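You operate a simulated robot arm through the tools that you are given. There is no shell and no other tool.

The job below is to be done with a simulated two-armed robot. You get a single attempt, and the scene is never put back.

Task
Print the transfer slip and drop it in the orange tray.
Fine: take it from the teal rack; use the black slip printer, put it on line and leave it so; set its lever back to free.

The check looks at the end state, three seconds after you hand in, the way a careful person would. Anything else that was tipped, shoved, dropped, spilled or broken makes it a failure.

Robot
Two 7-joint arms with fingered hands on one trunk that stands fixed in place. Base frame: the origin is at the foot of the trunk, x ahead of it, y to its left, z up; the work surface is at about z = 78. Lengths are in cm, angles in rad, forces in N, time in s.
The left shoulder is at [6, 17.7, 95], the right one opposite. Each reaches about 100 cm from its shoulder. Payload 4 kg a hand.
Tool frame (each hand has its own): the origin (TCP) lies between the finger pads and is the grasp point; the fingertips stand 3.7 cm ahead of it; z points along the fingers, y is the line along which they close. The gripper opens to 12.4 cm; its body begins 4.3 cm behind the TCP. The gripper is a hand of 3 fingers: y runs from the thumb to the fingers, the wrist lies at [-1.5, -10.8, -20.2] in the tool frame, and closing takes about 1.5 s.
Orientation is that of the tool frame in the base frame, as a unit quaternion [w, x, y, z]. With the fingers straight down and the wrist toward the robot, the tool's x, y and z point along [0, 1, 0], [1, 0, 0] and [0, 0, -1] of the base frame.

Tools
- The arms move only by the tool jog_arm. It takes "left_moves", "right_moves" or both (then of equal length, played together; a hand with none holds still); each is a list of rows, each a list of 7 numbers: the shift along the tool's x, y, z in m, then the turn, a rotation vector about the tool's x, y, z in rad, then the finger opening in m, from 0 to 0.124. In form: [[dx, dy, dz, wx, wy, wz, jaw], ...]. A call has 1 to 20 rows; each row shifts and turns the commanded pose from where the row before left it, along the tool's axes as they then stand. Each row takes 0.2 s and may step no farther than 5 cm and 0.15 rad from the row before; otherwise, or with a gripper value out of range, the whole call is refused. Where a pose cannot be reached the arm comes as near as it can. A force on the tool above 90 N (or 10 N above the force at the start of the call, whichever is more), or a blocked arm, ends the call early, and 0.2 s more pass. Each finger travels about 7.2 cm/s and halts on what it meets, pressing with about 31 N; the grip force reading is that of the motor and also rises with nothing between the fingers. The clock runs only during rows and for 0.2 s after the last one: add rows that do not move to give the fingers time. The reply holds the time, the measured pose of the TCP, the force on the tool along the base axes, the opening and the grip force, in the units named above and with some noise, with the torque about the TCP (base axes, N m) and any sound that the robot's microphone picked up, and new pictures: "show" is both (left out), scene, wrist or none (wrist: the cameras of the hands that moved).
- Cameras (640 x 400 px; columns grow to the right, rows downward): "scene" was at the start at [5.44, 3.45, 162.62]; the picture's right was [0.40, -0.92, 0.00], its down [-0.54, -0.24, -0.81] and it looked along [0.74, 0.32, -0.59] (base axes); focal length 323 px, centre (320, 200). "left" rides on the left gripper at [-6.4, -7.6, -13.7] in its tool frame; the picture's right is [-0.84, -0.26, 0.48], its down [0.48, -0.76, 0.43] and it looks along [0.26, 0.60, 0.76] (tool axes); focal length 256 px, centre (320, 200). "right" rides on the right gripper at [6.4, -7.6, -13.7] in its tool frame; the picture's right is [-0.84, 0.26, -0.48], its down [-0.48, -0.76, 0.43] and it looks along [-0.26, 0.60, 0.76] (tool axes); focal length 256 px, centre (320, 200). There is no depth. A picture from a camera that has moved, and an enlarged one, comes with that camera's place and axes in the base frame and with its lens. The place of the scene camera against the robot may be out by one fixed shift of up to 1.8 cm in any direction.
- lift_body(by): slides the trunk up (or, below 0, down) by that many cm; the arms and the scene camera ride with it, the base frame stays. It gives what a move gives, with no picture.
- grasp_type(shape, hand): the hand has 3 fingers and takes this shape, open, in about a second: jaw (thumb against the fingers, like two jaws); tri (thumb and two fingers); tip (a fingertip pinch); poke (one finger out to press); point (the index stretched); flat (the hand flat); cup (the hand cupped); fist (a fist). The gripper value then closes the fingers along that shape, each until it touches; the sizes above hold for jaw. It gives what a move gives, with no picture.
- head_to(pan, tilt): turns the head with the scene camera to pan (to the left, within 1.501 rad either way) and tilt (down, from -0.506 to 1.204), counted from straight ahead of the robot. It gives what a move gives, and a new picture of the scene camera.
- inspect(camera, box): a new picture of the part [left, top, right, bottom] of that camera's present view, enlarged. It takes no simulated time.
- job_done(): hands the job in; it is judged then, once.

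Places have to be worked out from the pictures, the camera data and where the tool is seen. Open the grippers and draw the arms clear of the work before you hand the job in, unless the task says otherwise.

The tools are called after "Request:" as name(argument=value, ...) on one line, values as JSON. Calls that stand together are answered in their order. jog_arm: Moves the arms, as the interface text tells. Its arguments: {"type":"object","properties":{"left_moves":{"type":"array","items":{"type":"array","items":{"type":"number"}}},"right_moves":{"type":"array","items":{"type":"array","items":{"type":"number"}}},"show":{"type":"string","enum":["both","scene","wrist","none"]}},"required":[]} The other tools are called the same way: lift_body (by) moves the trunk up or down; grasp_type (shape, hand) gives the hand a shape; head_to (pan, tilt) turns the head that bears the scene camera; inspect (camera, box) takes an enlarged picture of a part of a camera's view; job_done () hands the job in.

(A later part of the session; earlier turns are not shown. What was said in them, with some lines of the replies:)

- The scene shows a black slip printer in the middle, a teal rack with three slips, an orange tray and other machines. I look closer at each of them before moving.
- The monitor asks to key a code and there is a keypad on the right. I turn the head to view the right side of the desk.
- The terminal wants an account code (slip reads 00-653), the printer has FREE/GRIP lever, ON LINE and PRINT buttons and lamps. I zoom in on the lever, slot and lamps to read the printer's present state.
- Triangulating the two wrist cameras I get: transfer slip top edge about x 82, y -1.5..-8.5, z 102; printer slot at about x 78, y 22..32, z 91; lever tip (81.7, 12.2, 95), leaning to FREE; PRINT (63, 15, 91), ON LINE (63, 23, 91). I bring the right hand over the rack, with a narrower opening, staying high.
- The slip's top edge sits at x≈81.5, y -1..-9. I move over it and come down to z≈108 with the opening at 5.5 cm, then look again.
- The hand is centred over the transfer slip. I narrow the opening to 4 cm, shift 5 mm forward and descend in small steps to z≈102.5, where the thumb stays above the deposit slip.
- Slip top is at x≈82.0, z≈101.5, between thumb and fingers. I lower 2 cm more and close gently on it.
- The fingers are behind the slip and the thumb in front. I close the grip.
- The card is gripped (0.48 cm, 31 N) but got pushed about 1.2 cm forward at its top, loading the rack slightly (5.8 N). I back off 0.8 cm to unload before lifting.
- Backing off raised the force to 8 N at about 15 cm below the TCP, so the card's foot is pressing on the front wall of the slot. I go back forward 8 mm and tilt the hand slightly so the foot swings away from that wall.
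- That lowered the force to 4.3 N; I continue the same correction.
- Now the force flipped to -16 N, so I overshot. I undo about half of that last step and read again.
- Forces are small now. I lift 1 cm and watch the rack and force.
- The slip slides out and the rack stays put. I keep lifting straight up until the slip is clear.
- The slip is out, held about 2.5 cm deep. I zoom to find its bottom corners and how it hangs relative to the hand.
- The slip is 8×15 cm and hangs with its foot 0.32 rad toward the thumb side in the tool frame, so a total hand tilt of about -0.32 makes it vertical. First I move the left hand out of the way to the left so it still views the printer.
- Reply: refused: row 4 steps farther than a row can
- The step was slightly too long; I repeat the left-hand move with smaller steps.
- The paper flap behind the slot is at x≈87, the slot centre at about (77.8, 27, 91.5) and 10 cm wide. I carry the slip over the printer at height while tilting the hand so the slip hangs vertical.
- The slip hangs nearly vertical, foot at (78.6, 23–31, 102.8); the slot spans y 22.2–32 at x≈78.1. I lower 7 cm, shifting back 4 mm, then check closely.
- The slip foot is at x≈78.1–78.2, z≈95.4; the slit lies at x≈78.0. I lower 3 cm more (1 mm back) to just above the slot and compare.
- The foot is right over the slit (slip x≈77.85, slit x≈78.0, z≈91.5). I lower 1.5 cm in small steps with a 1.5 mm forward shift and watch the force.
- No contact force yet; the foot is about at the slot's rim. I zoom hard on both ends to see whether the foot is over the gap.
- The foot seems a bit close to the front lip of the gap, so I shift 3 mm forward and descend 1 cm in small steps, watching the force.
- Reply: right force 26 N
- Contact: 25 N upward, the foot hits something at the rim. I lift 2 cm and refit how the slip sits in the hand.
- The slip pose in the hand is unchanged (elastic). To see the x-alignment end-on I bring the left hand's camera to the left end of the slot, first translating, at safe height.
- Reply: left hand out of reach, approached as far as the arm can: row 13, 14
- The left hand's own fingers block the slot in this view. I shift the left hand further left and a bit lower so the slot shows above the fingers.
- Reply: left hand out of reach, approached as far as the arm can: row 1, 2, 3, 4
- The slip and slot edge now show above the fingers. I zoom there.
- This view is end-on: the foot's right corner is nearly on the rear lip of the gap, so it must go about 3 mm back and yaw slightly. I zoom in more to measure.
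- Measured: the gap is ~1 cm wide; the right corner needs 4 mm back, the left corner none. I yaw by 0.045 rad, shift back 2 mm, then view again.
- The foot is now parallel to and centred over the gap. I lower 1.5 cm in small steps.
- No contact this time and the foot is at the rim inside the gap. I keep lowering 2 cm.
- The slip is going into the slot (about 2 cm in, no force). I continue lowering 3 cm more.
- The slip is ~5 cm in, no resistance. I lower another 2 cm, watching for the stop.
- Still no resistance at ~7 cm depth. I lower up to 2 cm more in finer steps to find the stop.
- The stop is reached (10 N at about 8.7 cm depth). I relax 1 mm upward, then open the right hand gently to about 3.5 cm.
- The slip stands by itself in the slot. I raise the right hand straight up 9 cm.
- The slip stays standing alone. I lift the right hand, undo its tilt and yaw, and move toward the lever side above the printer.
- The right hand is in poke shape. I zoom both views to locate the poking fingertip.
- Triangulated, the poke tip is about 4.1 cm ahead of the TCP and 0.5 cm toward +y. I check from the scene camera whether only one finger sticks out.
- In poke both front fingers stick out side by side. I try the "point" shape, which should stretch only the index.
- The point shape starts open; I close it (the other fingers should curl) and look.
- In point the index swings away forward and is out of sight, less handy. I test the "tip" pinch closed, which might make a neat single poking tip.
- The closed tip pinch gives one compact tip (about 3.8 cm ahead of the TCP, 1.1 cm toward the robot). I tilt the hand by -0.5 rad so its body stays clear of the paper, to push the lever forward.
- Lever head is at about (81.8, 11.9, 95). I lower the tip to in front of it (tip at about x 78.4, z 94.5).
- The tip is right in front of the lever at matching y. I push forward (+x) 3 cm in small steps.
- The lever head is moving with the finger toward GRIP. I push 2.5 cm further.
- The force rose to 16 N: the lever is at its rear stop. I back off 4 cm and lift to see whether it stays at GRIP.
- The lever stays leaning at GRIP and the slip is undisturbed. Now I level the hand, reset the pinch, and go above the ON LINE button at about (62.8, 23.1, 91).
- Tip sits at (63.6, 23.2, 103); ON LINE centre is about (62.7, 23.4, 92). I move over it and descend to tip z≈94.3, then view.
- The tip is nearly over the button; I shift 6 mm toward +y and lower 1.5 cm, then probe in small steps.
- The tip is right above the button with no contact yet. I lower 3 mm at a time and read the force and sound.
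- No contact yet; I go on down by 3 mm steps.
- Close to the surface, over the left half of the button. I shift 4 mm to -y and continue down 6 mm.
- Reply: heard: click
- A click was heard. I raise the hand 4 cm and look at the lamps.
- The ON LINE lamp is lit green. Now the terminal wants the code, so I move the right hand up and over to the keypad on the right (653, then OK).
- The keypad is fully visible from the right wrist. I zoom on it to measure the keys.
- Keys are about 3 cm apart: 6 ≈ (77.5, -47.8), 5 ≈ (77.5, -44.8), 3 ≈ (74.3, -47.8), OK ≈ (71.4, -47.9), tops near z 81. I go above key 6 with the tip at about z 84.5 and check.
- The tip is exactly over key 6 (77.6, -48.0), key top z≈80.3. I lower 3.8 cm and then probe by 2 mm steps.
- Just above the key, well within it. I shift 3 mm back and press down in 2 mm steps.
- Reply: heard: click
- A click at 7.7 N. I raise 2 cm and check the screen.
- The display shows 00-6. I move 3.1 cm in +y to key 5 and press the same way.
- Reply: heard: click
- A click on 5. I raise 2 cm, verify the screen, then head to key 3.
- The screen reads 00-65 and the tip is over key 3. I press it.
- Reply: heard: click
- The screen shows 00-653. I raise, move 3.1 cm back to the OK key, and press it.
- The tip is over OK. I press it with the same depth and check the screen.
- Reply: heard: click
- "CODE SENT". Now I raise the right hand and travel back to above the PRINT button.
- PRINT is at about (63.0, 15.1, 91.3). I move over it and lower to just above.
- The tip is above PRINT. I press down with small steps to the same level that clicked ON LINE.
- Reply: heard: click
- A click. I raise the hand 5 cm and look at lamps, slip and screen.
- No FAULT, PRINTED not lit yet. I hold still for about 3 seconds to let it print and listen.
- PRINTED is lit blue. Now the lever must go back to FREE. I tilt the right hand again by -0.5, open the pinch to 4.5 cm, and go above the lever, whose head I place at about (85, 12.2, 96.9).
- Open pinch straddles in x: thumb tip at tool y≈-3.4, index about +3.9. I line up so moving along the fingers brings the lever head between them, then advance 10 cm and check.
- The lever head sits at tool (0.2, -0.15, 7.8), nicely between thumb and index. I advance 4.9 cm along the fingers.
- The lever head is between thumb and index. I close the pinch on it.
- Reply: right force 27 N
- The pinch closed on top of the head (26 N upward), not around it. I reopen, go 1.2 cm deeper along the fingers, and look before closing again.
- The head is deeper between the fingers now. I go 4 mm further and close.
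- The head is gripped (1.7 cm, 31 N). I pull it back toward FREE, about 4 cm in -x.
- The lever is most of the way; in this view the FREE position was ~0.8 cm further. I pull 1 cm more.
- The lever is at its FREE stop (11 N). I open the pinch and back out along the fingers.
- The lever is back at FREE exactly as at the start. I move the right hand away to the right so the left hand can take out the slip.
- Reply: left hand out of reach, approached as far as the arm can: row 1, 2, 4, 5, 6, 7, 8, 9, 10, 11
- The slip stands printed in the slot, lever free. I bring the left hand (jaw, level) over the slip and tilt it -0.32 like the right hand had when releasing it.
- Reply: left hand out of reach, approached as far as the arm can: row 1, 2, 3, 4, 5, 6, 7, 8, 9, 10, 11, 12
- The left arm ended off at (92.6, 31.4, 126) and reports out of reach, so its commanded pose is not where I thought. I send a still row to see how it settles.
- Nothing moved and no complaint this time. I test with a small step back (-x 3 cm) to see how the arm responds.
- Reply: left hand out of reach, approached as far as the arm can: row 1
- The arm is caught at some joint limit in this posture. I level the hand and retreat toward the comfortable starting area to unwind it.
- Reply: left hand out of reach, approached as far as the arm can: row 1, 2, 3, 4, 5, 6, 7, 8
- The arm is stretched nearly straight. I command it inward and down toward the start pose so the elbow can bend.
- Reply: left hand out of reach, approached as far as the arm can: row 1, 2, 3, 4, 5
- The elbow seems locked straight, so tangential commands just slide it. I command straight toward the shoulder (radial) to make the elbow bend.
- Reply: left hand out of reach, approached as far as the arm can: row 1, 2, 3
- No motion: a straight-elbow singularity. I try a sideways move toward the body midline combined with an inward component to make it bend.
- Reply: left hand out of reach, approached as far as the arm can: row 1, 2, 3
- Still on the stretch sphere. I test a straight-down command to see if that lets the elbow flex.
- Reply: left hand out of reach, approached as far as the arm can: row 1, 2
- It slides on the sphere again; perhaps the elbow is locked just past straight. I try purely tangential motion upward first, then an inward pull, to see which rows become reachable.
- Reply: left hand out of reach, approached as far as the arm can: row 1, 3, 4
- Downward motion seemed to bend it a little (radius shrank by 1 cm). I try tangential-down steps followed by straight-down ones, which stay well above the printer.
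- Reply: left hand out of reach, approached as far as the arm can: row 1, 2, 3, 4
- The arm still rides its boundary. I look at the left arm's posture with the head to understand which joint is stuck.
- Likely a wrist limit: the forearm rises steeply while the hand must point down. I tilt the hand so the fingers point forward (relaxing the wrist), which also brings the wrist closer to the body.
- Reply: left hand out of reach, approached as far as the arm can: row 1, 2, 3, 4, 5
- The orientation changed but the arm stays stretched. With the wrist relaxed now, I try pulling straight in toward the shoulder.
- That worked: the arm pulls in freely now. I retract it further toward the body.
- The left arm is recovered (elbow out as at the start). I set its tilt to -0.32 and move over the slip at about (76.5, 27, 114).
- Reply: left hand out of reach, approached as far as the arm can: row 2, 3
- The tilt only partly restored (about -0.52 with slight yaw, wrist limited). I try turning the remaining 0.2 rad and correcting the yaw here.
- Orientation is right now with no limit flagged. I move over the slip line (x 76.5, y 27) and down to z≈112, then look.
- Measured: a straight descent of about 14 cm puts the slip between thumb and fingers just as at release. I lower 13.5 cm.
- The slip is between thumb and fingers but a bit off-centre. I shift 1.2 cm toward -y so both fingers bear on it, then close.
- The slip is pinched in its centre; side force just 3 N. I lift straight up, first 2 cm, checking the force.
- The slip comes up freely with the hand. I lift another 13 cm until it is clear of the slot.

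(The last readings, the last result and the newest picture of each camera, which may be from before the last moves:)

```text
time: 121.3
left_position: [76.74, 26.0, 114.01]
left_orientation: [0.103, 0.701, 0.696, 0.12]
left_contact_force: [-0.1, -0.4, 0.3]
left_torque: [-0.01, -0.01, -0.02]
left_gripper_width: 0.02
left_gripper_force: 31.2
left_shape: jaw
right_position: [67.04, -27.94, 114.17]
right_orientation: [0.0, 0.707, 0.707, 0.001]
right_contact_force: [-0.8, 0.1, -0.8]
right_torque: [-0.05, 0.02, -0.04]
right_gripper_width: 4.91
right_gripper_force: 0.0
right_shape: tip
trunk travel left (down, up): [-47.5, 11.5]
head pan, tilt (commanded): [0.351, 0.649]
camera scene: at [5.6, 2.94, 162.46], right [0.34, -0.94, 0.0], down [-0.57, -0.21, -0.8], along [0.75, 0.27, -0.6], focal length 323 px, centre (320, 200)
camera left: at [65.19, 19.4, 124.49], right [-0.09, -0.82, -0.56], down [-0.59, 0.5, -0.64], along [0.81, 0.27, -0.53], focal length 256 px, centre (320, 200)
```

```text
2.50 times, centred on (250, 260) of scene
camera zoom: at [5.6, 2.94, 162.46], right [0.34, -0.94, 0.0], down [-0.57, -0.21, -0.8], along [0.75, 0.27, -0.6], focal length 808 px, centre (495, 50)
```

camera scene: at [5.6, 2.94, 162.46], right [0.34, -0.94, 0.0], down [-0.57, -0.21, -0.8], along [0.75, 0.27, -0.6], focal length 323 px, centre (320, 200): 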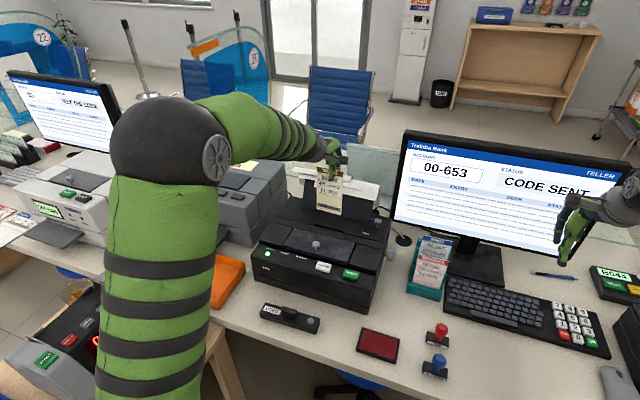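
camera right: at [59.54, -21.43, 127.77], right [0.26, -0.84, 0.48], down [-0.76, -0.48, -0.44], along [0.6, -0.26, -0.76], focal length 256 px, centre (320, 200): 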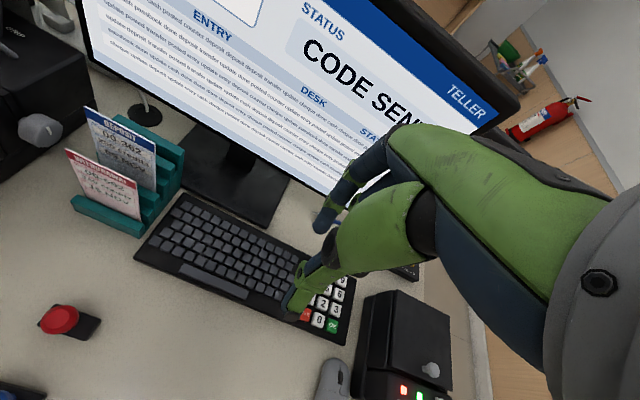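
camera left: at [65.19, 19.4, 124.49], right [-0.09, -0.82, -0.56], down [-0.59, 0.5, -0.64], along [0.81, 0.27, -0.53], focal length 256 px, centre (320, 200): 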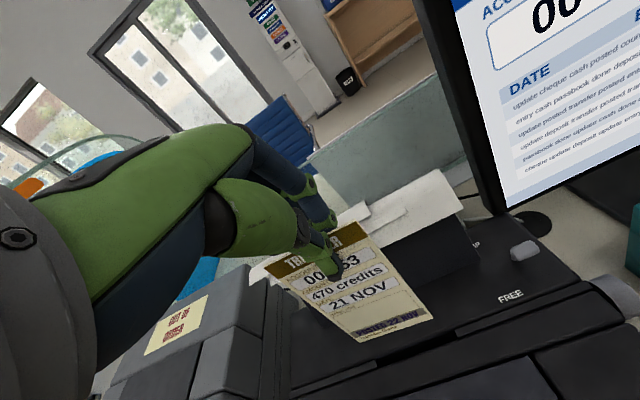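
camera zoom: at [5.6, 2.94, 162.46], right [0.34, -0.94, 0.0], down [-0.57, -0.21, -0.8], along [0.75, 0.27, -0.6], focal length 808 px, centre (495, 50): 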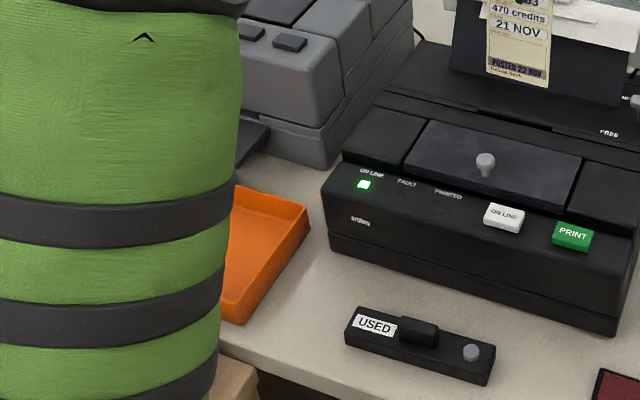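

The slip is printed ("POSTED 22 NOV"), ON LINE still lit. I carry it back toward the robot (x≈58) at this height.

Request:
jog_arm(left_moves=[[0, -0.0427, -0.0142, 0, 0, 0, 0.0], [0, -0.0427, -0.0142, 0, 0, 0, 0.0], [0, -0.0427, -0.0142, 0, 0, 0, 0.0], [0, -0.0427, -0.0142, 0, 0, 0, 0.0], [0, 0, 0, 0, 0, 0, 0.0]], show="both")

```text
time: 122.5
left_position: [58.54, 26.01, 114.2]
left_orientation: [0.105, 0.7, 0.696, 0.12]
left_contact_force: [0.6, -0.2, 0.5]
left_torque: [-0.01, -0.02, -0.02]
left_gripper_width: 0.0
left_gripper_force: 31.0
left_shape: jaw
right_position: [67.12, -27.91, 114.2]
right_orientation: [0.001, 0.707, 0.707, 0.001]
right_contact_force: [0.4, 0.5, 0.4]
right_torque: [-0.02, -0.03, 0.01]
right_gripper_width: 4.89
right_gripper_force: 0.1
right_shape: tip
trunk travel left (down, up): [-47.5, 11.5]
head pan, tilt (commanded): [0.351, 0.649]
camera scene: at [5.65, 2.96, 162.45], right [0.34, -0.94, 0.0], down [-0.57, -0.21, -0.8], along [0.75, 0.27, -0.61], focal length 323 px, centre (320, 200)
camera left: at [47.15, 19.39, 124.68], right [-0.1, -0.82, -0.56], down [-0.59, 0.5, -0.64], along [0.81, 0.27, -0.53], focal length 256 px, centre (320, 200)
```

scene: 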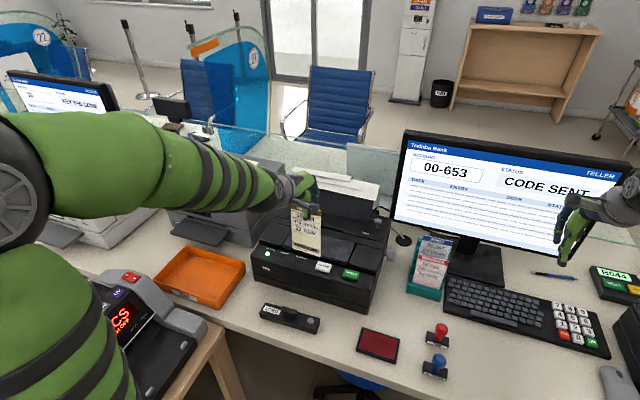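
left: 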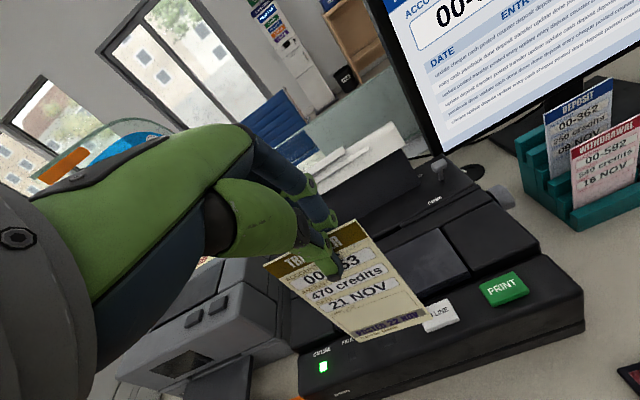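

Still held. Now I yaw the hand about the vertical in steps (so the slip's long side will lie along the tray's long side), watching for limits.

Request:
jog_arm(left_moves=[[0, 0, 0, 0, 0.0443, -0.1328, 0.0], [0, 0, 0, 0, 0.0443, -0.1328, 0.0], [0, 0, 0, 0, 0.0443, -0.1328, 0.0], [0, 0, 0, 0, 0.0443, -0.1328, 0.0], [0, 0, 0, 0, 0.0443, -0.1328, 0.0], [0, 0, 0, 0, 0, 0, 0.0]], show="both")

```text
time: 123.9
left_position: [58.42, 26.09, 114.27]
left_orientation: [0.061, 0.417, 0.893, 0.155]
left_contact_force: [-0.5, 0.6, -0.3]
left_torque: [0.0, 0.01, -0.01]
left_gripper_width: 0.0
left_gripper_force: 31.2
left_shape: jaw
right_position: [67.08, -27.9, 114.11]
right_orientation: [0.001, 0.707, 0.707, 0.001]
right_contact_force: [0.0, -0.1, 0.0]
right_torque: [0.02, 0.0, 0.02]
right_gripper_width: 4.92
right_gripper_force: 0.1
right_shape: tip
trunk travel left (down, up): [-47.5, 11.5]
head pan, tilt (commanded): [0.351, 0.649]
camera scene: at [5.56, 2.96, 162.46], right [0.34, -0.94, 0.0], down [-0.57, -0.21, -0.8], along [0.75, 0.27, -0.6], focal length 323 px, centre (320, 200)
camera left: at [53.85, 13.49, 124.5], right [0.47, -0.69, -0.56], down [-0.76, 0.01, -0.65], along [0.45, 0.73, -0.52], focal length 256 px, centre (320, 200)
```

scene: 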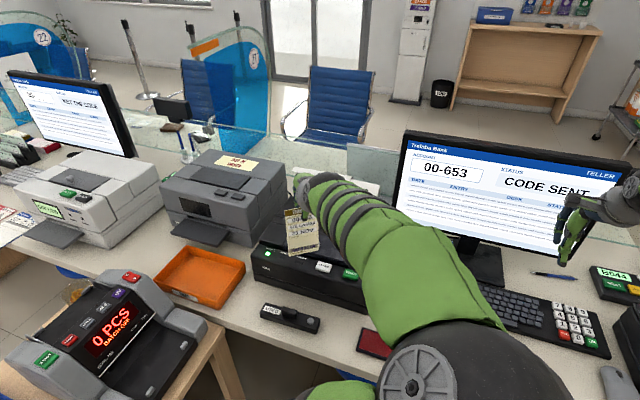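
left: 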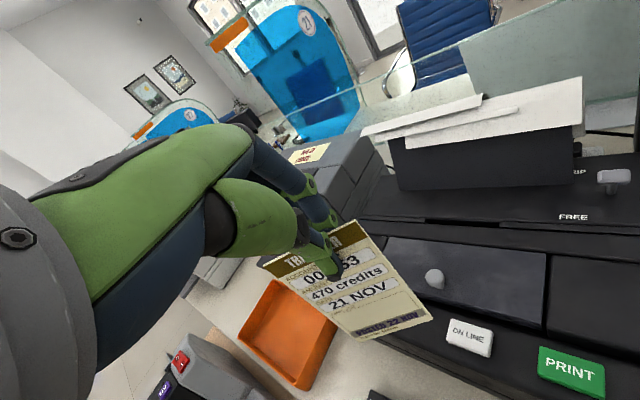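

The yaw works (the elbow swung to the right side), slip still held. I carry it left toward the tray, slightly higher, and check for limits.

Request:
jog_arm(left_moves=[[0.0347, 0.0253, 0.005, 0, 0, 0, 0.0], [0.0347, 0.0253, 0.005, 0, 0, 0, 0.0], [0.0347, 0.0253, 0.005, 0, 0, 0, 0.0], [0.0347, 0.0253, 0.005, 0, 0, 0, 0.0], [0.0347, 0.0253, 0.005, 0, 0, 0, 0.0], [0.0347, 0.0253, 0.005, 0, 0, 0, 0.0], [0, 0, 0, 0, 0, 0, 0.0]], show="both")

```text
time: 125.5
left_position: [57.26, 51.91, 116.71]
left_orientation: [0.06, 0.418, 0.893, 0.155]
left_contact_force: [-0.9, -0.3, -0.9]
left_torque: [0.02, 0.01, -0.04]
left_gripper_width: 0.0
left_gripper_force: 30.7
left_shape: jaw
right_position: [67.16, -27.91, 114.2]
right_orientation: [0.0, 0.707, 0.707, 0.001]
right_contact_force: [1.0, -0.2, 0.0]
right_torque: [0.03, -0.01, 0.01]
right_gripper_width: 4.92
right_gripper_force: 0.1
right_shape: tip
trunk travel left (down, up): [-47.5, 11.5]
head pan, tilt (commanded): [0.351, 0.649]
camera scene: at [5.59, 2.87, 162.46], right [0.34, -0.94, 0.0], down [-0.57, -0.21, -0.8], along [0.75, 0.27, -0.6], focal length 323 px, centre (320, 200)
camera left: at [52.43, 39.32, 127.03], right [0.47, -0.69, -0.56], down [-0.76, 0.01, -0.65], along [0.45, 0.73, -0.52], focal length 256 px, centre (320, 200)
```

scene: 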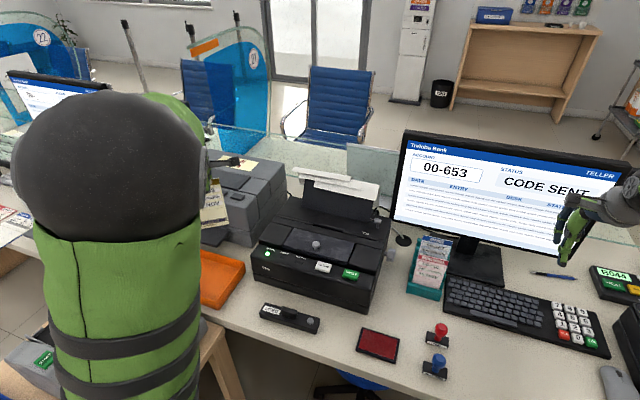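
left: 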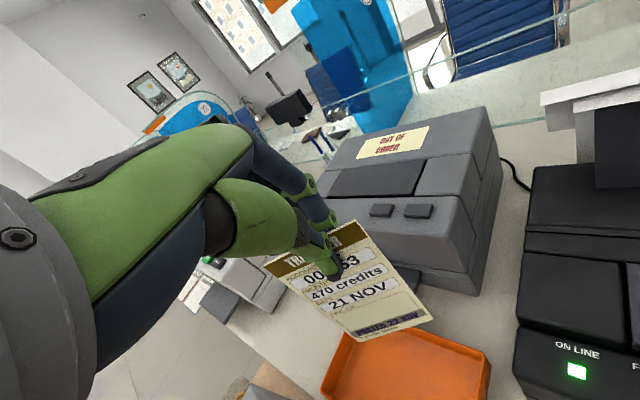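

Over toward the tray now. I add another 0.5 rad of yaw in steps.

Request:
jog_arm(left_moves=[[0, 0, 0, 0.0026, 0.0426, -0.1226, 0.0], [0, 0, 0, 0.0026, 0.0426, -0.1226, 0.0], [0, 0, 0, 0.0026, 0.0426, -0.1226, 0.0], [0, 0, 0, 0.0026, 0.0426, -0.1226, 0.0], [0, 0, 0, 0, 0, 0, 0.0]], show="wrist")

Request:
inspect(camera="left", box=[200, 180, 520, 400])

```text
time: 126.7
left_position: [57.12, 51.92, 116.76]
left_orientation: [0.02, 0.174, 0.971, 0.165]
left_contact_force: [0.3, -1.0, 0.4]
left_torque: [0.03, 0.02, -0.01]
left_gripper_width: 0.01
left_gripper_force: 31.0
left_shape: jaw
right_position: [67.11, -28.09, 114.13]
right_orientation: [0.001, 0.707, 0.707, 0.001]
right_contact_force: [-0.7, -0.3, -0.1]
right_torque: [-0.01, 0.01, -0.01]
right_gripper_width: 4.92
right_gripper_force: 0.0
right_shape: tip
trunk travel left (down, up): [-47.5, 11.5]
head pan, tilt (commanded): [0.351, 0.649]
camera left: at [59.17, 38.63, 127.02], right [0.75, -0.36, -0.56], down [-0.66, -0.37, -0.65], along [0.03, 0.86, -0.52], focal length 256 px, centre (320, 200)
```

left: 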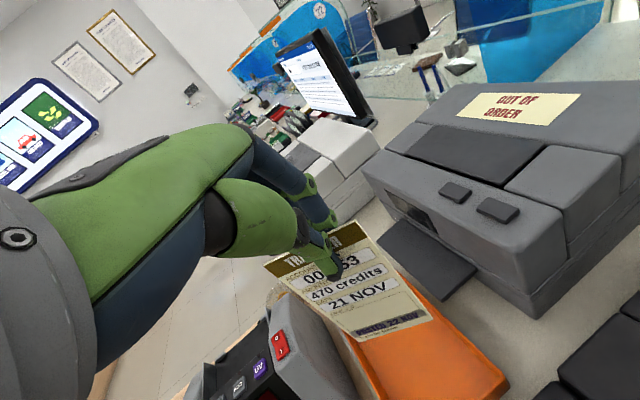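

```text
1.82 times, centred on (360, 290) of left
camera zoom: at [59.17, 38.63, 127.02], right [0.75, -0.36, -0.56], down [-0.66, -0.37, -0.65], along [0.03, 0.86, -0.52], focal length 465 px, centre (247, 36)
```

zoom: 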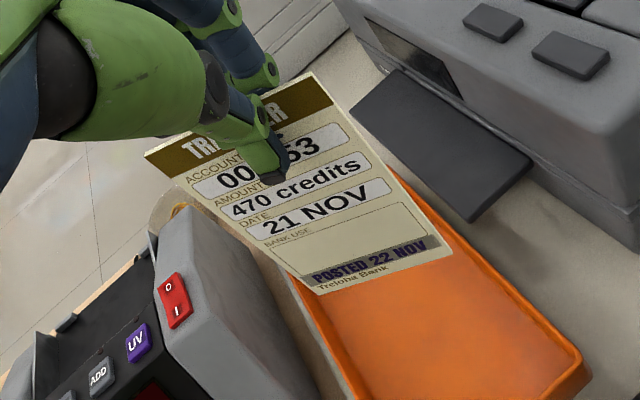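

The slip hangs vertical with its plane nearly across y. I add 0.28 rad yaw and a 0.15 rad lean so its top leans toward +y, the side with room in the tray.

Request:
jog_arm(left_moves=[[0, 0, 0, 0.0026, 0.0458, -0.1324, 0.0], [0, 0, 0, 0.0026, 0.0458, -0.1324, 0.0], [0, 0, 0, 0.075, 0, 0, 0.0], [0, 0, 0, 0.075, 0, 0, 0.0], [0, 0, 0, 0, 0, 0, 0.0]], show="both")

Request:
inspect(camera="left", box=[200, 180, 520, 400])

```text
time: 127.9
left_position: [57.08, 51.84, 116.86]
left_orientation: [-0.008, 0.037, 0.995, 0.092]
left_contact_force: [0.0, -0.3, -0.7]
left_torque: [0.0, 0.01, -0.01]
left_gripper_width: 0.0
left_gripper_force: 30.8
left_shape: jaw
right_position: [67.01, -28.01, 114.09]
right_orientation: [0.001, 0.707, 0.707, 0.0]
right_contact_force: [-1.1, 0.0, 0.0]
right_torque: [0.01, 0.04, 0.0]
right_gripper_width: 4.91
right_gripper_force: 0.1
right_shape: tip
trunk travel left (down, up): [-47.5, 11.5]
head pan, tilt (commanded): [0.351, 0.649]
camera scene: at [5.59, 2.92, 162.46], right [0.34, -0.94, 0.0], down [-0.57, -0.21, -0.8], along [0.75, 0.27, -0.6], focal length 323 px, centre (320, 200)
camera left: at [62.85, 41.33, 128.69], right [0.81, -0.22, -0.54], down [-0.54, -0.63, -0.56], along [-0.21, 0.74, -0.63], focal length 256 px, centre (320, 200)
```

scene: 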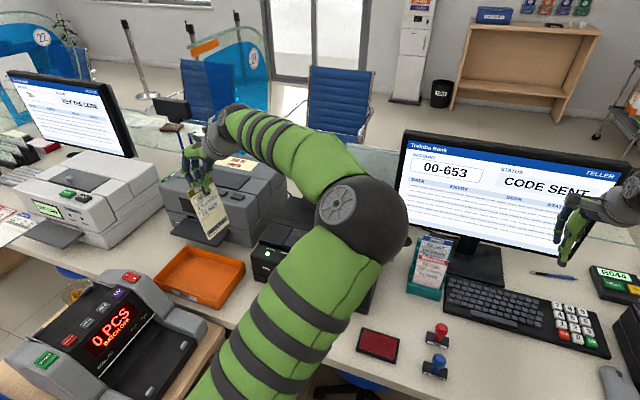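
left: 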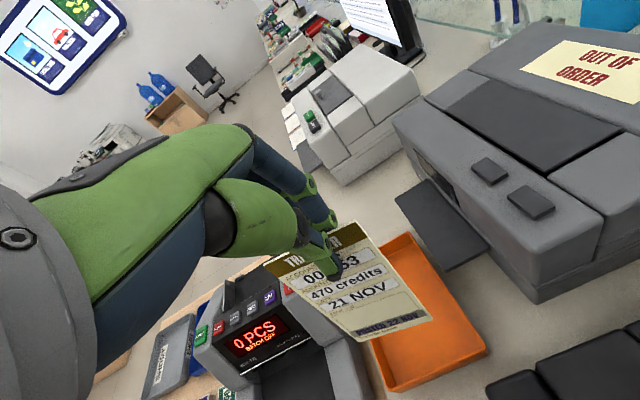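

```text
1.82 times, centred on (360, 290) of left
camera zoom: at [62.85, 41.33, 128.69], right [0.81, -0.22, -0.54], down [-0.54, -0.63, -0.56], along [-0.21, 0.74, -0.63], focal length 465 px, centre (247, 36)
```

zoom: 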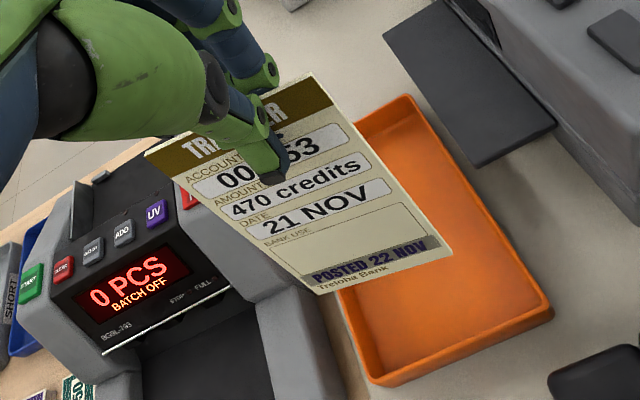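

Tray spans x 47.5–62.5, y 49.3–72, rim z≈82. I bring the slip over it so its foot will be near y 54.5 and lower to z≈101 (foot just above the rim).

Request:
jog_arm(left_moves=[[0.0028, 0.0018, 0.0409, 0, 0, 0, 0.0], [0.0028, 0.0018, 0.0409, 0, 0, 0, 0.0], [0.0028, 0.0018, 0.0409, 0, 0, 0, 0.0], [0.0028, 0.0018, 0.0409, 0, 0, 0, 0.0], [0, 0, 0, 0, 0, 0, 0.0]], show="both")

Request:
inspect(camera="left", box=[200, 180, 520, 400])

Request:
inspect(camera="scene", box=[120, 130, 320, 330])

```text
time: 129.1
left_position: [55.81, 55.69, 101.06]
left_orientation: [-0.008, 0.037, 0.995, 0.092]
left_contact_force: [-0.1, -0.9, -0.9]
left_torque: [-0.02, 0.0, 0.02]
left_gripper_width: 0.03
left_gripper_force: 31.5
left_shape: jaw
right_position: [67.15, -27.93, 114.1]
right_orientation: [0.001, 0.708, 0.707, 0.001]
right_contact_force: [0.3, 0.1, 0.2]
right_torque: [-0.01, 0.0, 0.01]
right_gripper_width: 4.91
right_gripper_force: 0.0
right_shape: tip
trunk travel left (down, up): [-47.5, 11.5]
head pan, tilt (commanded): [0.351, 0.649]
camera scene: at [5.56, 2.91, 162.46], right [0.34, -0.94, 0.0], down [-0.57, -0.21, -0.8], along [0.75, 0.27, -0.6], focal length 323 px, centre (320, 200)
camera left: at [61.76, 45.2, 112.81], right [0.81, -0.22, -0.54], down [-0.54, -0.63, -0.56], along [-0.21, 0.74, -0.63], focal length 256 px, centre (320, 200)
```

scene: 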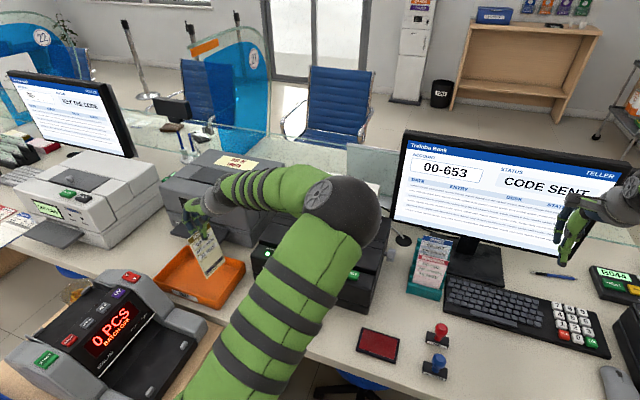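
left: 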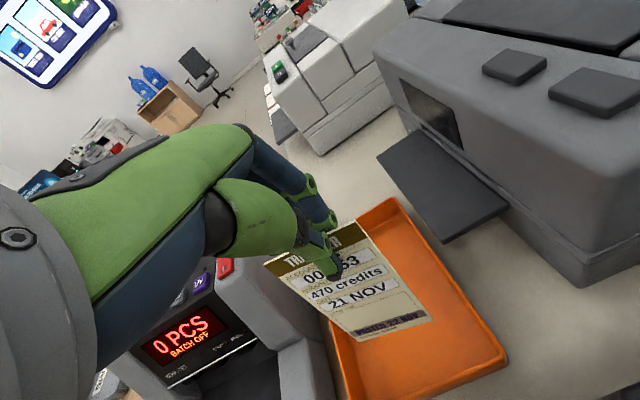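

```text
1.82 times, centred on (360, 290) of left
camera zoom: at [61.76, 45.2, 112.81], right [0.81, -0.22, -0.54], down [-0.54, -0.63, -0.56], along [-0.21, 0.74, -0.63], focal length 465 px, centre (247, 36)
```

zoom: 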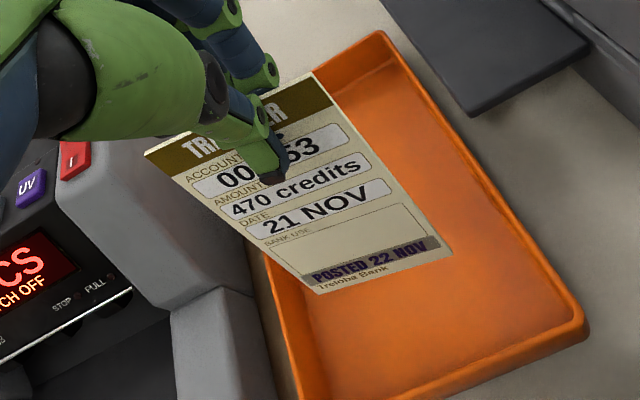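

```text
2.00 times, centred on (220, 230) of scene
camera zoom: at [5.56, 2.91, 162.46], right [0.34, -0.94, 0.0], down [-0.57, -0.21, -0.8], along [0.75, 0.27, -0.6], focal length 647 px, centre (520, 140)
```

zoom: 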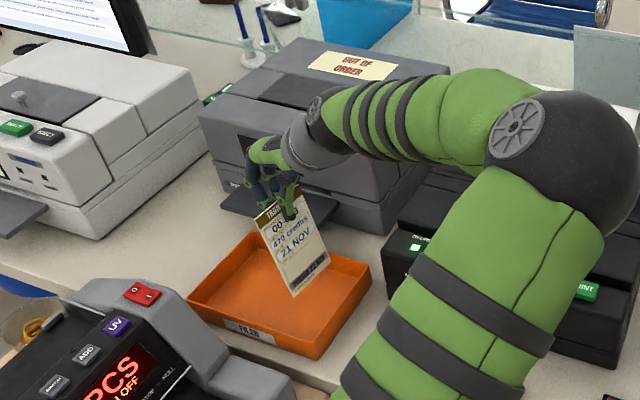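

Good placement. I lower 5.2 cm more so the foot is just above the tray floor.

Request:
jog_arm(left_moves=[[-0.0004, -0.0032, 0.017, 0, 0, 0, 0.0], [-0.0004, -0.0032, 0.017, 0, 0, 0, 0.0], [-0.0004, -0.0032, 0.017, 0, 0, 0, 0.0], [0, 0, 0, 0, 0, 0, 0.0]], show="wrist")

Request:
inspect(camera="left", box=[200, 180, 520, 400])

Request:
inspect(camera="scene", box=[140, 170, 280, 310])

```text
time: 130.1
left_position: [55.87, 55.78, 95.78]
left_orientation: [-0.007, 0.038, 0.995, 0.092]
left_contact_force: [-0.7, 0.7, -0.7]
left_torque: [-0.02, -0.03, -0.02]
left_gripper_width: 0.0
left_gripper_force: 30.9
left_shape: jaw
right_position: [67.01, -27.93, 114.15]
right_orientation: [0.001, 0.707, 0.707, 0.0]
right_contact_force: [0.9, -0.2, 0.1]
right_torque: [0.04, -0.01, 0.01]
right_gripper_width: 4.88
right_gripper_force: 0.0
right_shape: tip
trunk travel left (down, up): [-47.5, 11.5]
head pan, tilt (commanded): [0.351, 0.649]
camera left: at [61.69, 45.25, 107.51], right [0.81, -0.22, -0.54], down [-0.54, -0.63, -0.56], along [-0.21, 0.74, -0.63], focal length 256 px, centre (320, 200)
```

left: 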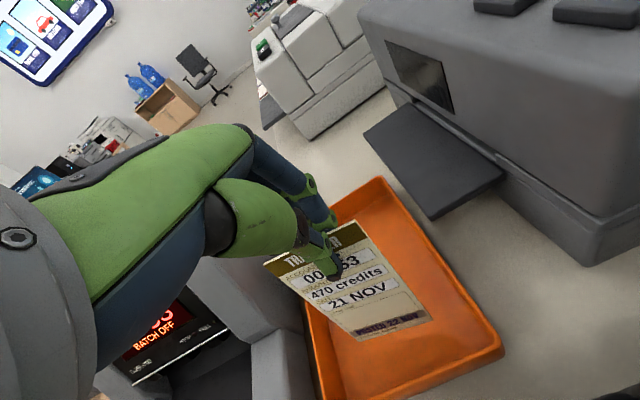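

```text
1.82 times, centred on (360, 290) of left
camera zoom: at [61.69, 45.25, 107.51], right [0.81, -0.22, -0.54], down [-0.54, -0.63, -0.56], along [-0.21, 0.74, -0.63], focal length 465 px, centre (247, 36)
```

zoom: 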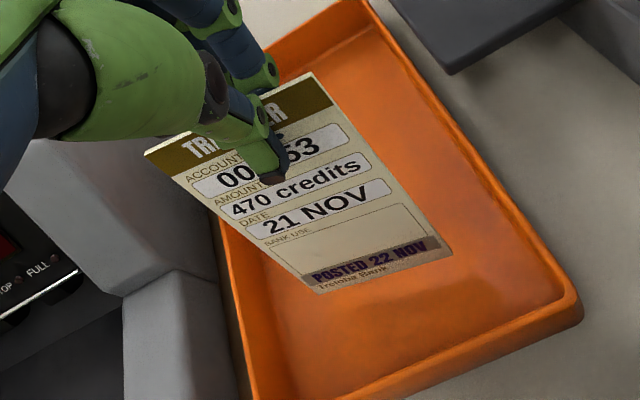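

```text
2.86 times, centred on (210, 240) of scene
camera zoom: at [5.58, 2.93, 162.46], right [0.34, -0.94, 0.0], down [-0.57, -0.21, -0.8], along [0.75, 0.27, -0.6], focal length 924 px, centre (634, 86)
```

zoom: 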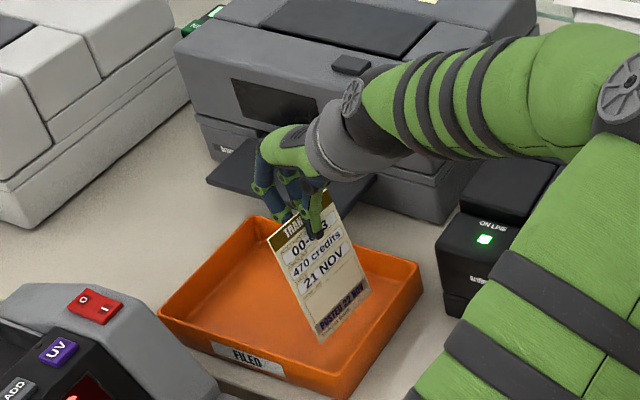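

The foot hangs inside the tray a little above the floor. I lower in small steps until it touches.

Request:
jog_arm(left_moves=[[-0.0001, -0.0009, 0.0049, 0, 0, 0, 0.0], [-0.0001, -0.0006, 0.003, 0, 0, 0, 0.0], [0, 0, 0, 0, 0, 0, 0.0]], show="none")

Request:
inspect(camera="left", box=[200, 180, 520, 400])

```text
time: 130.9
left_position: [55.83, 55.73, 94.89]
left_orientation: [-0.006, 0.037, 0.995, 0.093]
left_contact_force: [-0.4, 0.5, 0.4]
left_torque: [0.01, 0.01, 0.01]
left_gripper_width: 0.0
left_gripper_force: 30.8
left_shape: jaw
right_position: [67.11, -27.91, 114.06]
right_orientation: [0.001, 0.707, 0.707, 0.0]
right_contact_force: [0.2, 0.1, 0.2]
right_torque: [0.0, -0.02, -0.03]
right_gripper_width: 4.91
right_gripper_force: 0.0
right_shape: tip
trunk travel left (down, up): [-47.5, 11.5]
head pan, tilt (commanded): [0.351, 0.649]
```

```text
1.82 times, centred on (360, 290) of left
camera zoom: at [61.71, 45.2, 106.66], right [0.81, -0.22, -0.54], down [-0.54, -0.63, -0.56], along [-0.21, 0.74, -0.63], focal length 465 px, centre (247, 36)
```

zoom: 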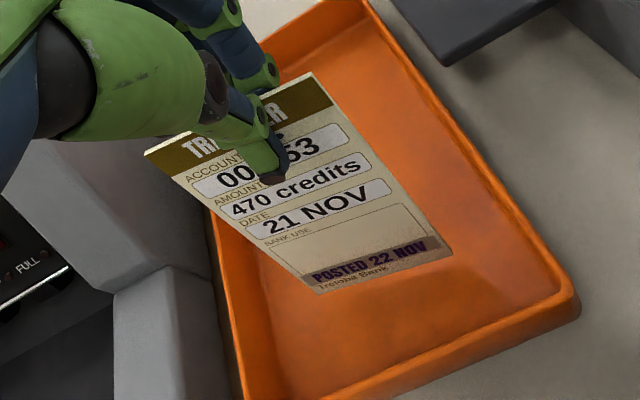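

Almost there; 4 mm more.

Request:
jog_arm(left_moves=[[0, -0.0004, 0.002, 0, 0, 0, 0.0], [0, -0.0004, 0.002, 0, 0, 0, 0.0], [0, 0, 0, 0, 0, 0, 0.0]], show="none")

```text
time: 131.7
left_position: [55.76, 55.67, 94.46]
left_orientation: [-0.007, 0.038, 0.995, 0.093]
left_contact_force: [-0.2, 0.8, 0.1]
left_torque: [0.02, 0.02, 0.0]
left_gripper_width: 0.0
left_gripper_force: 31.4
left_shape: jaw
right_position: [67.11, -27.94, 114.18]
right_orientation: [0.001, 0.706, 0.708, 0.001]
right_contact_force: [-0.7, -0.2, 0.6]
right_torque: [0.02, 0.02, -0.03]
right_gripper_width: 4.89
right_gripper_force: 0.1
right_shape: tip
trunk travel left (down, up): [-47.5, 11.5]
head pan, tilt (commanded): [0.351, 0.649]
```

The foot is within a few millimetres of the floor. I open the hand gently.

Request:
jog_arm(left_moves=[[0, 0, 0, 0, 0, 0, 0.01], [0, 0, 0, 0, 0, 0, 0.02], [0, 0, 0, 0, 0, 0, 0.035], [0, 0, 0, 0, 0, 0, 0.05], [0, 0, 0, 0, 0, 0, 0.05]], show="wrist")

Request:
inspect(camera="scene", box=[140, 170, 280, 310])

```text
time: 132.9
left_position: [55.66, 55.54, 94.41]
left_orientation: [-0.006, 0.037, 0.995, 0.094]
left_contact_force: [-0.5, -0.7, -0.2]
left_torque: [0.01, -0.01, 0.0]
left_gripper_width: 4.99
left_gripper_force: 0.0
left_shape: jaw
right_position: [67.09, -27.93, 114.11]
right_orientation: [0.001, 0.707, 0.707, 0.001]
right_contact_force: [-1.0, 0.0, 0.2]
right_torque: [-0.02, 0.01, 0.01]
right_gripper_width: 4.9
right_gripper_force: 0.0
right_shape: tip
trunk travel left (down, up): [-47.5, 11.5]
head pan, tilt (commanded): [0.351, 0.649]
camera left: at [61.67, 45.12, 106.26], right [0.81, -0.22, -0.54], down [-0.54, -0.63, -0.56], along [-0.21, 0.74, -0.63], focal length 256 px, centre (320, 200)
```

left: 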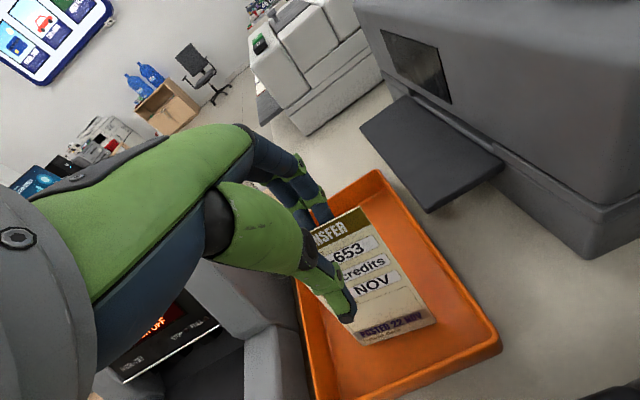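

```text
2.86 times, centred on (210, 240) of scene
camera zoom: at [5.59, 2.93, 162.46], right [0.34, -0.94, 0.0], down [-0.57, -0.21, -0.8], along [0.75, 0.27, -0.6], focal length 924 px, centre (634, 86)
```

zoom: 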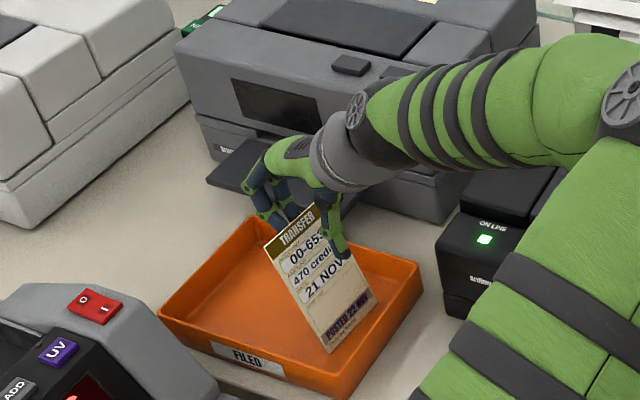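

The slip leans on the fingers, standing in the tray. I raise the hand slowly with a slight drift toward +y so the slip slides off and lies down.

Request:
jog_arm(left_moves=[[0.0007, 0.0076, -0.0189, 0, 0, 0, 0.055], [0.0007, 0.0076, -0.0189, 0, 0, 0, 0.055], [0, 0, 0, 0, 0, 0, 0.055]], show="wrist")

Request:
inspect(camera="scene", box=[140, 170, 280, 310])

```text
time: 133.7
left_position: [55.74, 56.43, 98.44]
left_orientation: [-0.007, 0.037, 0.995, 0.092]
left_contact_force: [-0.3, -0.5, 0.1]
left_torque: [0.01, 0.02, -0.03]
left_gripper_width: 5.47
left_gripper_force: 0.1
left_shape: jaw
right_position: [67.08, -27.89, 114.26]
right_orientation: [0.0, 0.707, 0.707, 0.0]
right_contact_force: [-0.1, -0.4, -0.2]
right_torque: [-0.01, 0.01, 0.01]
right_gripper_width: 4.92
right_gripper_force: 0.0
right_shape: tip
trunk travel left (down, up): [-47.5, 11.5]
head pan, tilt (commanded): [0.351, 0.649]
camera left: at [61.69, 45.9, 110.36], right [0.81, -0.22, -0.54], down [-0.54, -0.63, -0.56], along [-0.21, 0.74, -0.63], focal length 256 px, centre (320, 200)
```

left: 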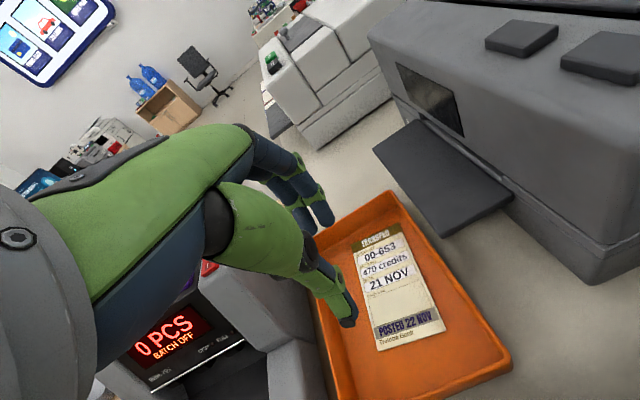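

```text
2.86 times, centred on (210, 240) of scene
camera zoom: at [5.6, 2.93, 162.46], right [0.34, -0.94, 0.0], down [-0.57, -0.21, -0.8], along [0.75, 0.27, -0.6], focal length 924 px, centre (634, 86)
```

zoom: 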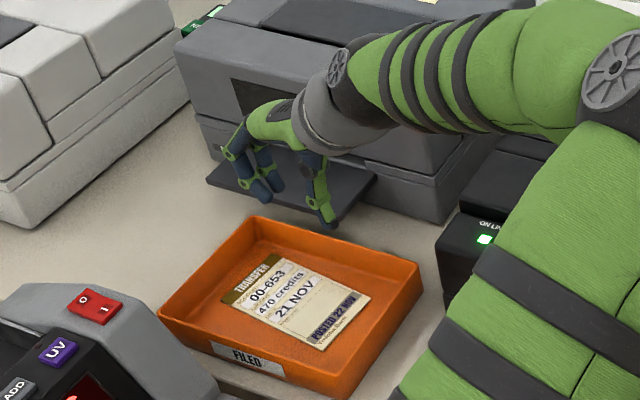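

The printed slip lies flat in the orange tray. I raise the left hand clear and pull the right hand back from the desk.

Request:
jog_arm(left_moves=[[0.0009, 0.0073, -0.0393, 0, 0, 0, 0.08], [0.0009, 0.0073, -0.0393, 0, 0, 0, 0.1], [0.0009, 0.0073, -0.0393, 0, 0, 0, 0.12], [0.0009, 0.0073, -0.0393, 0, 0, 0, 0.12], [0, 0, 0, 0, 0, 0, 0.12]], right_moves=[[0, -0.02, -0.03, 0, 0, 0, 0.08], [0, -0.03, -0.02, 0, 0, 0, 0.1], [0, -0.04, 0, 0, 0, 0, 0.12], [0, -0.04, 0, 0, 0, 0, 0.12], [0, 0, 0, 0, 0, 0, 0.12]], show="both")

```text
time: 134.9
left_position: [55.58, 56.46, 114.52]
left_orientation: [-0.008, 0.038, 0.995, 0.092]
left_contact_force: [0.2, -0.3, -0.2]
left_torque: [-0.03, 0.01, -0.03]
left_gripper_width: 11.95
left_gripper_force: 0.0
left_shape: jaw
right_position: [54.1, -27.84, 119.0]
right_orientation: [0.001, 0.707, 0.707, 0.001]
right_contact_force: [-0.3, 0.1, 0.2]
right_torque: [0.01, 0.0, -0.02]
right_gripper_width: 11.95
right_gripper_force: 0.1
right_shape: tip
trunk travel left (down, up): [-47.5, 11.5]
head pan, tilt (commanded): [0.351, 0.649]
camera scene: at [5.65, 2.95, 162.45], right [0.34, -0.94, 0.0], down [-0.57, -0.21, -0.8], along [0.75, 0.27, -0.6], focal length 323 px, centre (320, 200)
camera right: at [46.52, -21.34, 132.66], right [0.26, -0.84, 0.48], down [-0.76, -0.48, -0.44], along [0.6, -0.26, -0.76], focal length 256 px, centre (320, 200)
camera left: at [61.53, 45.91, 126.35], right [0.81, -0.22, -0.54], down [-0.54, -0.63, -0.56], along [-0.21, 0.74, -0.63], focal length 256 px, centre (320, 200)
```

scene: 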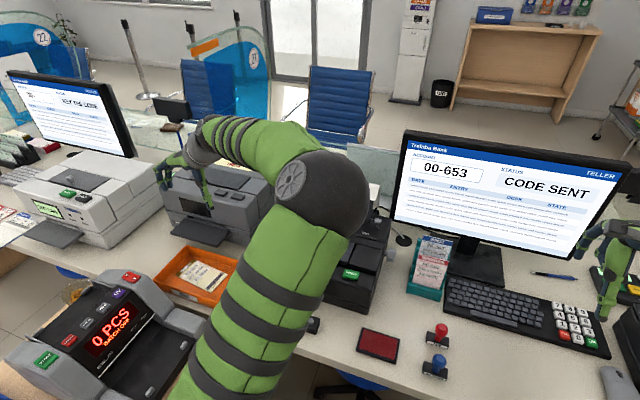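
right: 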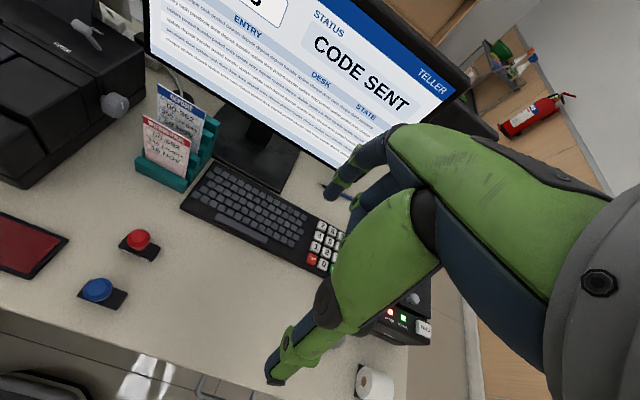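
left: 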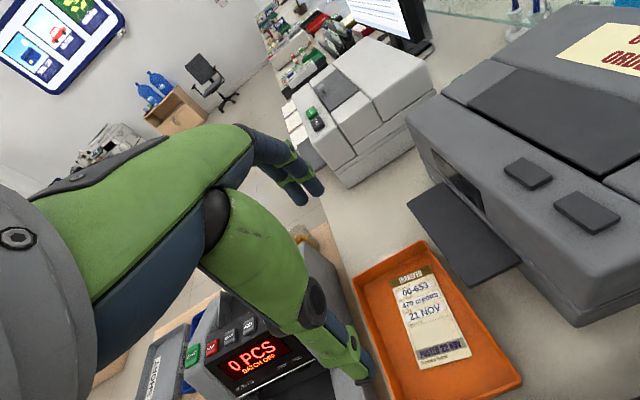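

Slip flat in the tray, rack and other items in place. I draw the left hand a bit further up and back, then check the printer's lamp and lever.

Request:
jog_arm(left_moves=[[0.0196, -0.0097, -0.0285, 0, 0, 0, 0.12], [0.0196, -0.0097, -0.0285, 0, 0, 0, 0.12], [0.0196, -0.0097, -0.0285, 0, 0, 0, 0.12], [0, 0, 0, 0, 0, 0, 0.12]], show="scene")

Request:
inspect(camera="right", box=[0, 0, 240, 200])

```text
time: 135.9
left_position: [49.77, 52.65, 122.59]
left_orientation: [-0.007, 0.037, 0.995, 0.092]
left_contact_force: [0.7, -0.7, -0.7]
left_torque: [-0.07, 0.04, -0.01]
left_gripper_width: 11.98
left_gripper_force: 0.1
left_shape: jaw
right_position: [54.22, -27.86, 119.08]
right_orientation: [0.001, 0.707, 0.707, 0.001]
right_contact_force: [-0.2, -0.2, -0.2]
right_torque: [0.03, -0.02, 0.02]
right_gripper_width: 11.95
right_gripper_force: 0.1
right_shape: tip
trunk travel left (down, up): [-47.5, 11.5]
head pan, tilt (commanded): [0.351, 0.649]
camera scene: at [5.61, 2.96, 162.46], right [0.34, -0.94, 0.0], down [-0.57, -0.21, -0.8], along [0.75, 0.27, -0.6], focal length 323 px, centre (320, 200)
```

scene: 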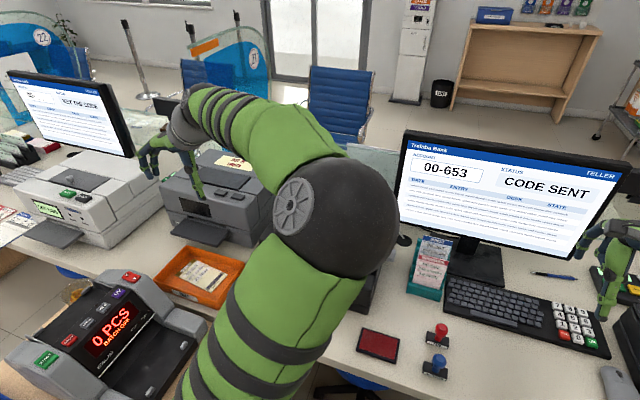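

```text
2.00 times, centred on (120, 100) of right
camera zoom: at [46.52, -21.36, 132.68], right [0.26, -0.84, 0.48], down [-0.76, -0.48, -0.44], along [0.6, -0.26, -0.76], focal length 512 px, centre (720, 400)
```

zoom: 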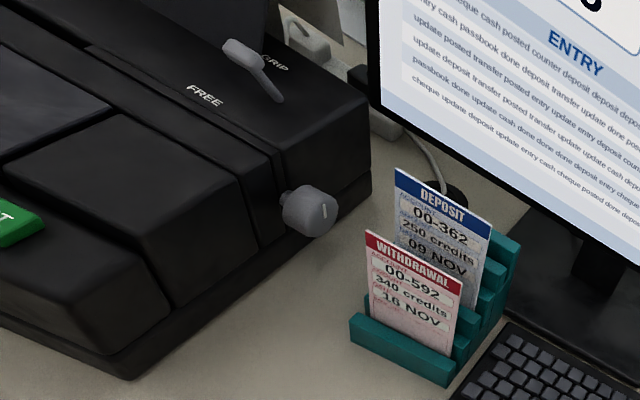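

Lever leans to FREE, the ON LINE lamp was lit in the latest clear view, the printed transfer slip lies flat in the orange tray, other slips and items are in place, and both hands are open and clear. I hand the job in.

Request:
job_done()

```text
The job is handed in.
```

The transfer slip is printed and lying flat in the orange tray, and I have handed the job in. No verdict came back with the hand-in.

- **Slip:** I took 00-653 from the teal rack. It now reads "POSTED 22 NOV" in the bank-use box.
- **Printer:** The black slip printer is on line, and its green lamp was lit in my last clear view, just before I pulled the arms back. The lever is back at FREE.
- **Terminal:** The screen asked for a code, so I keyed 653 and OK before printing. It now shows "CODE SENT".
- **Everything else:** The other slips, stamps, ribbon cartridge and machines looked undisturbed. Both hands are open and clear of the desk.

Two moments were rougher than planned. The slip caught the slot's edge once before going in, and while gripping the lever I briefly pressed down on top of it. Neither left any visible mark or shift.
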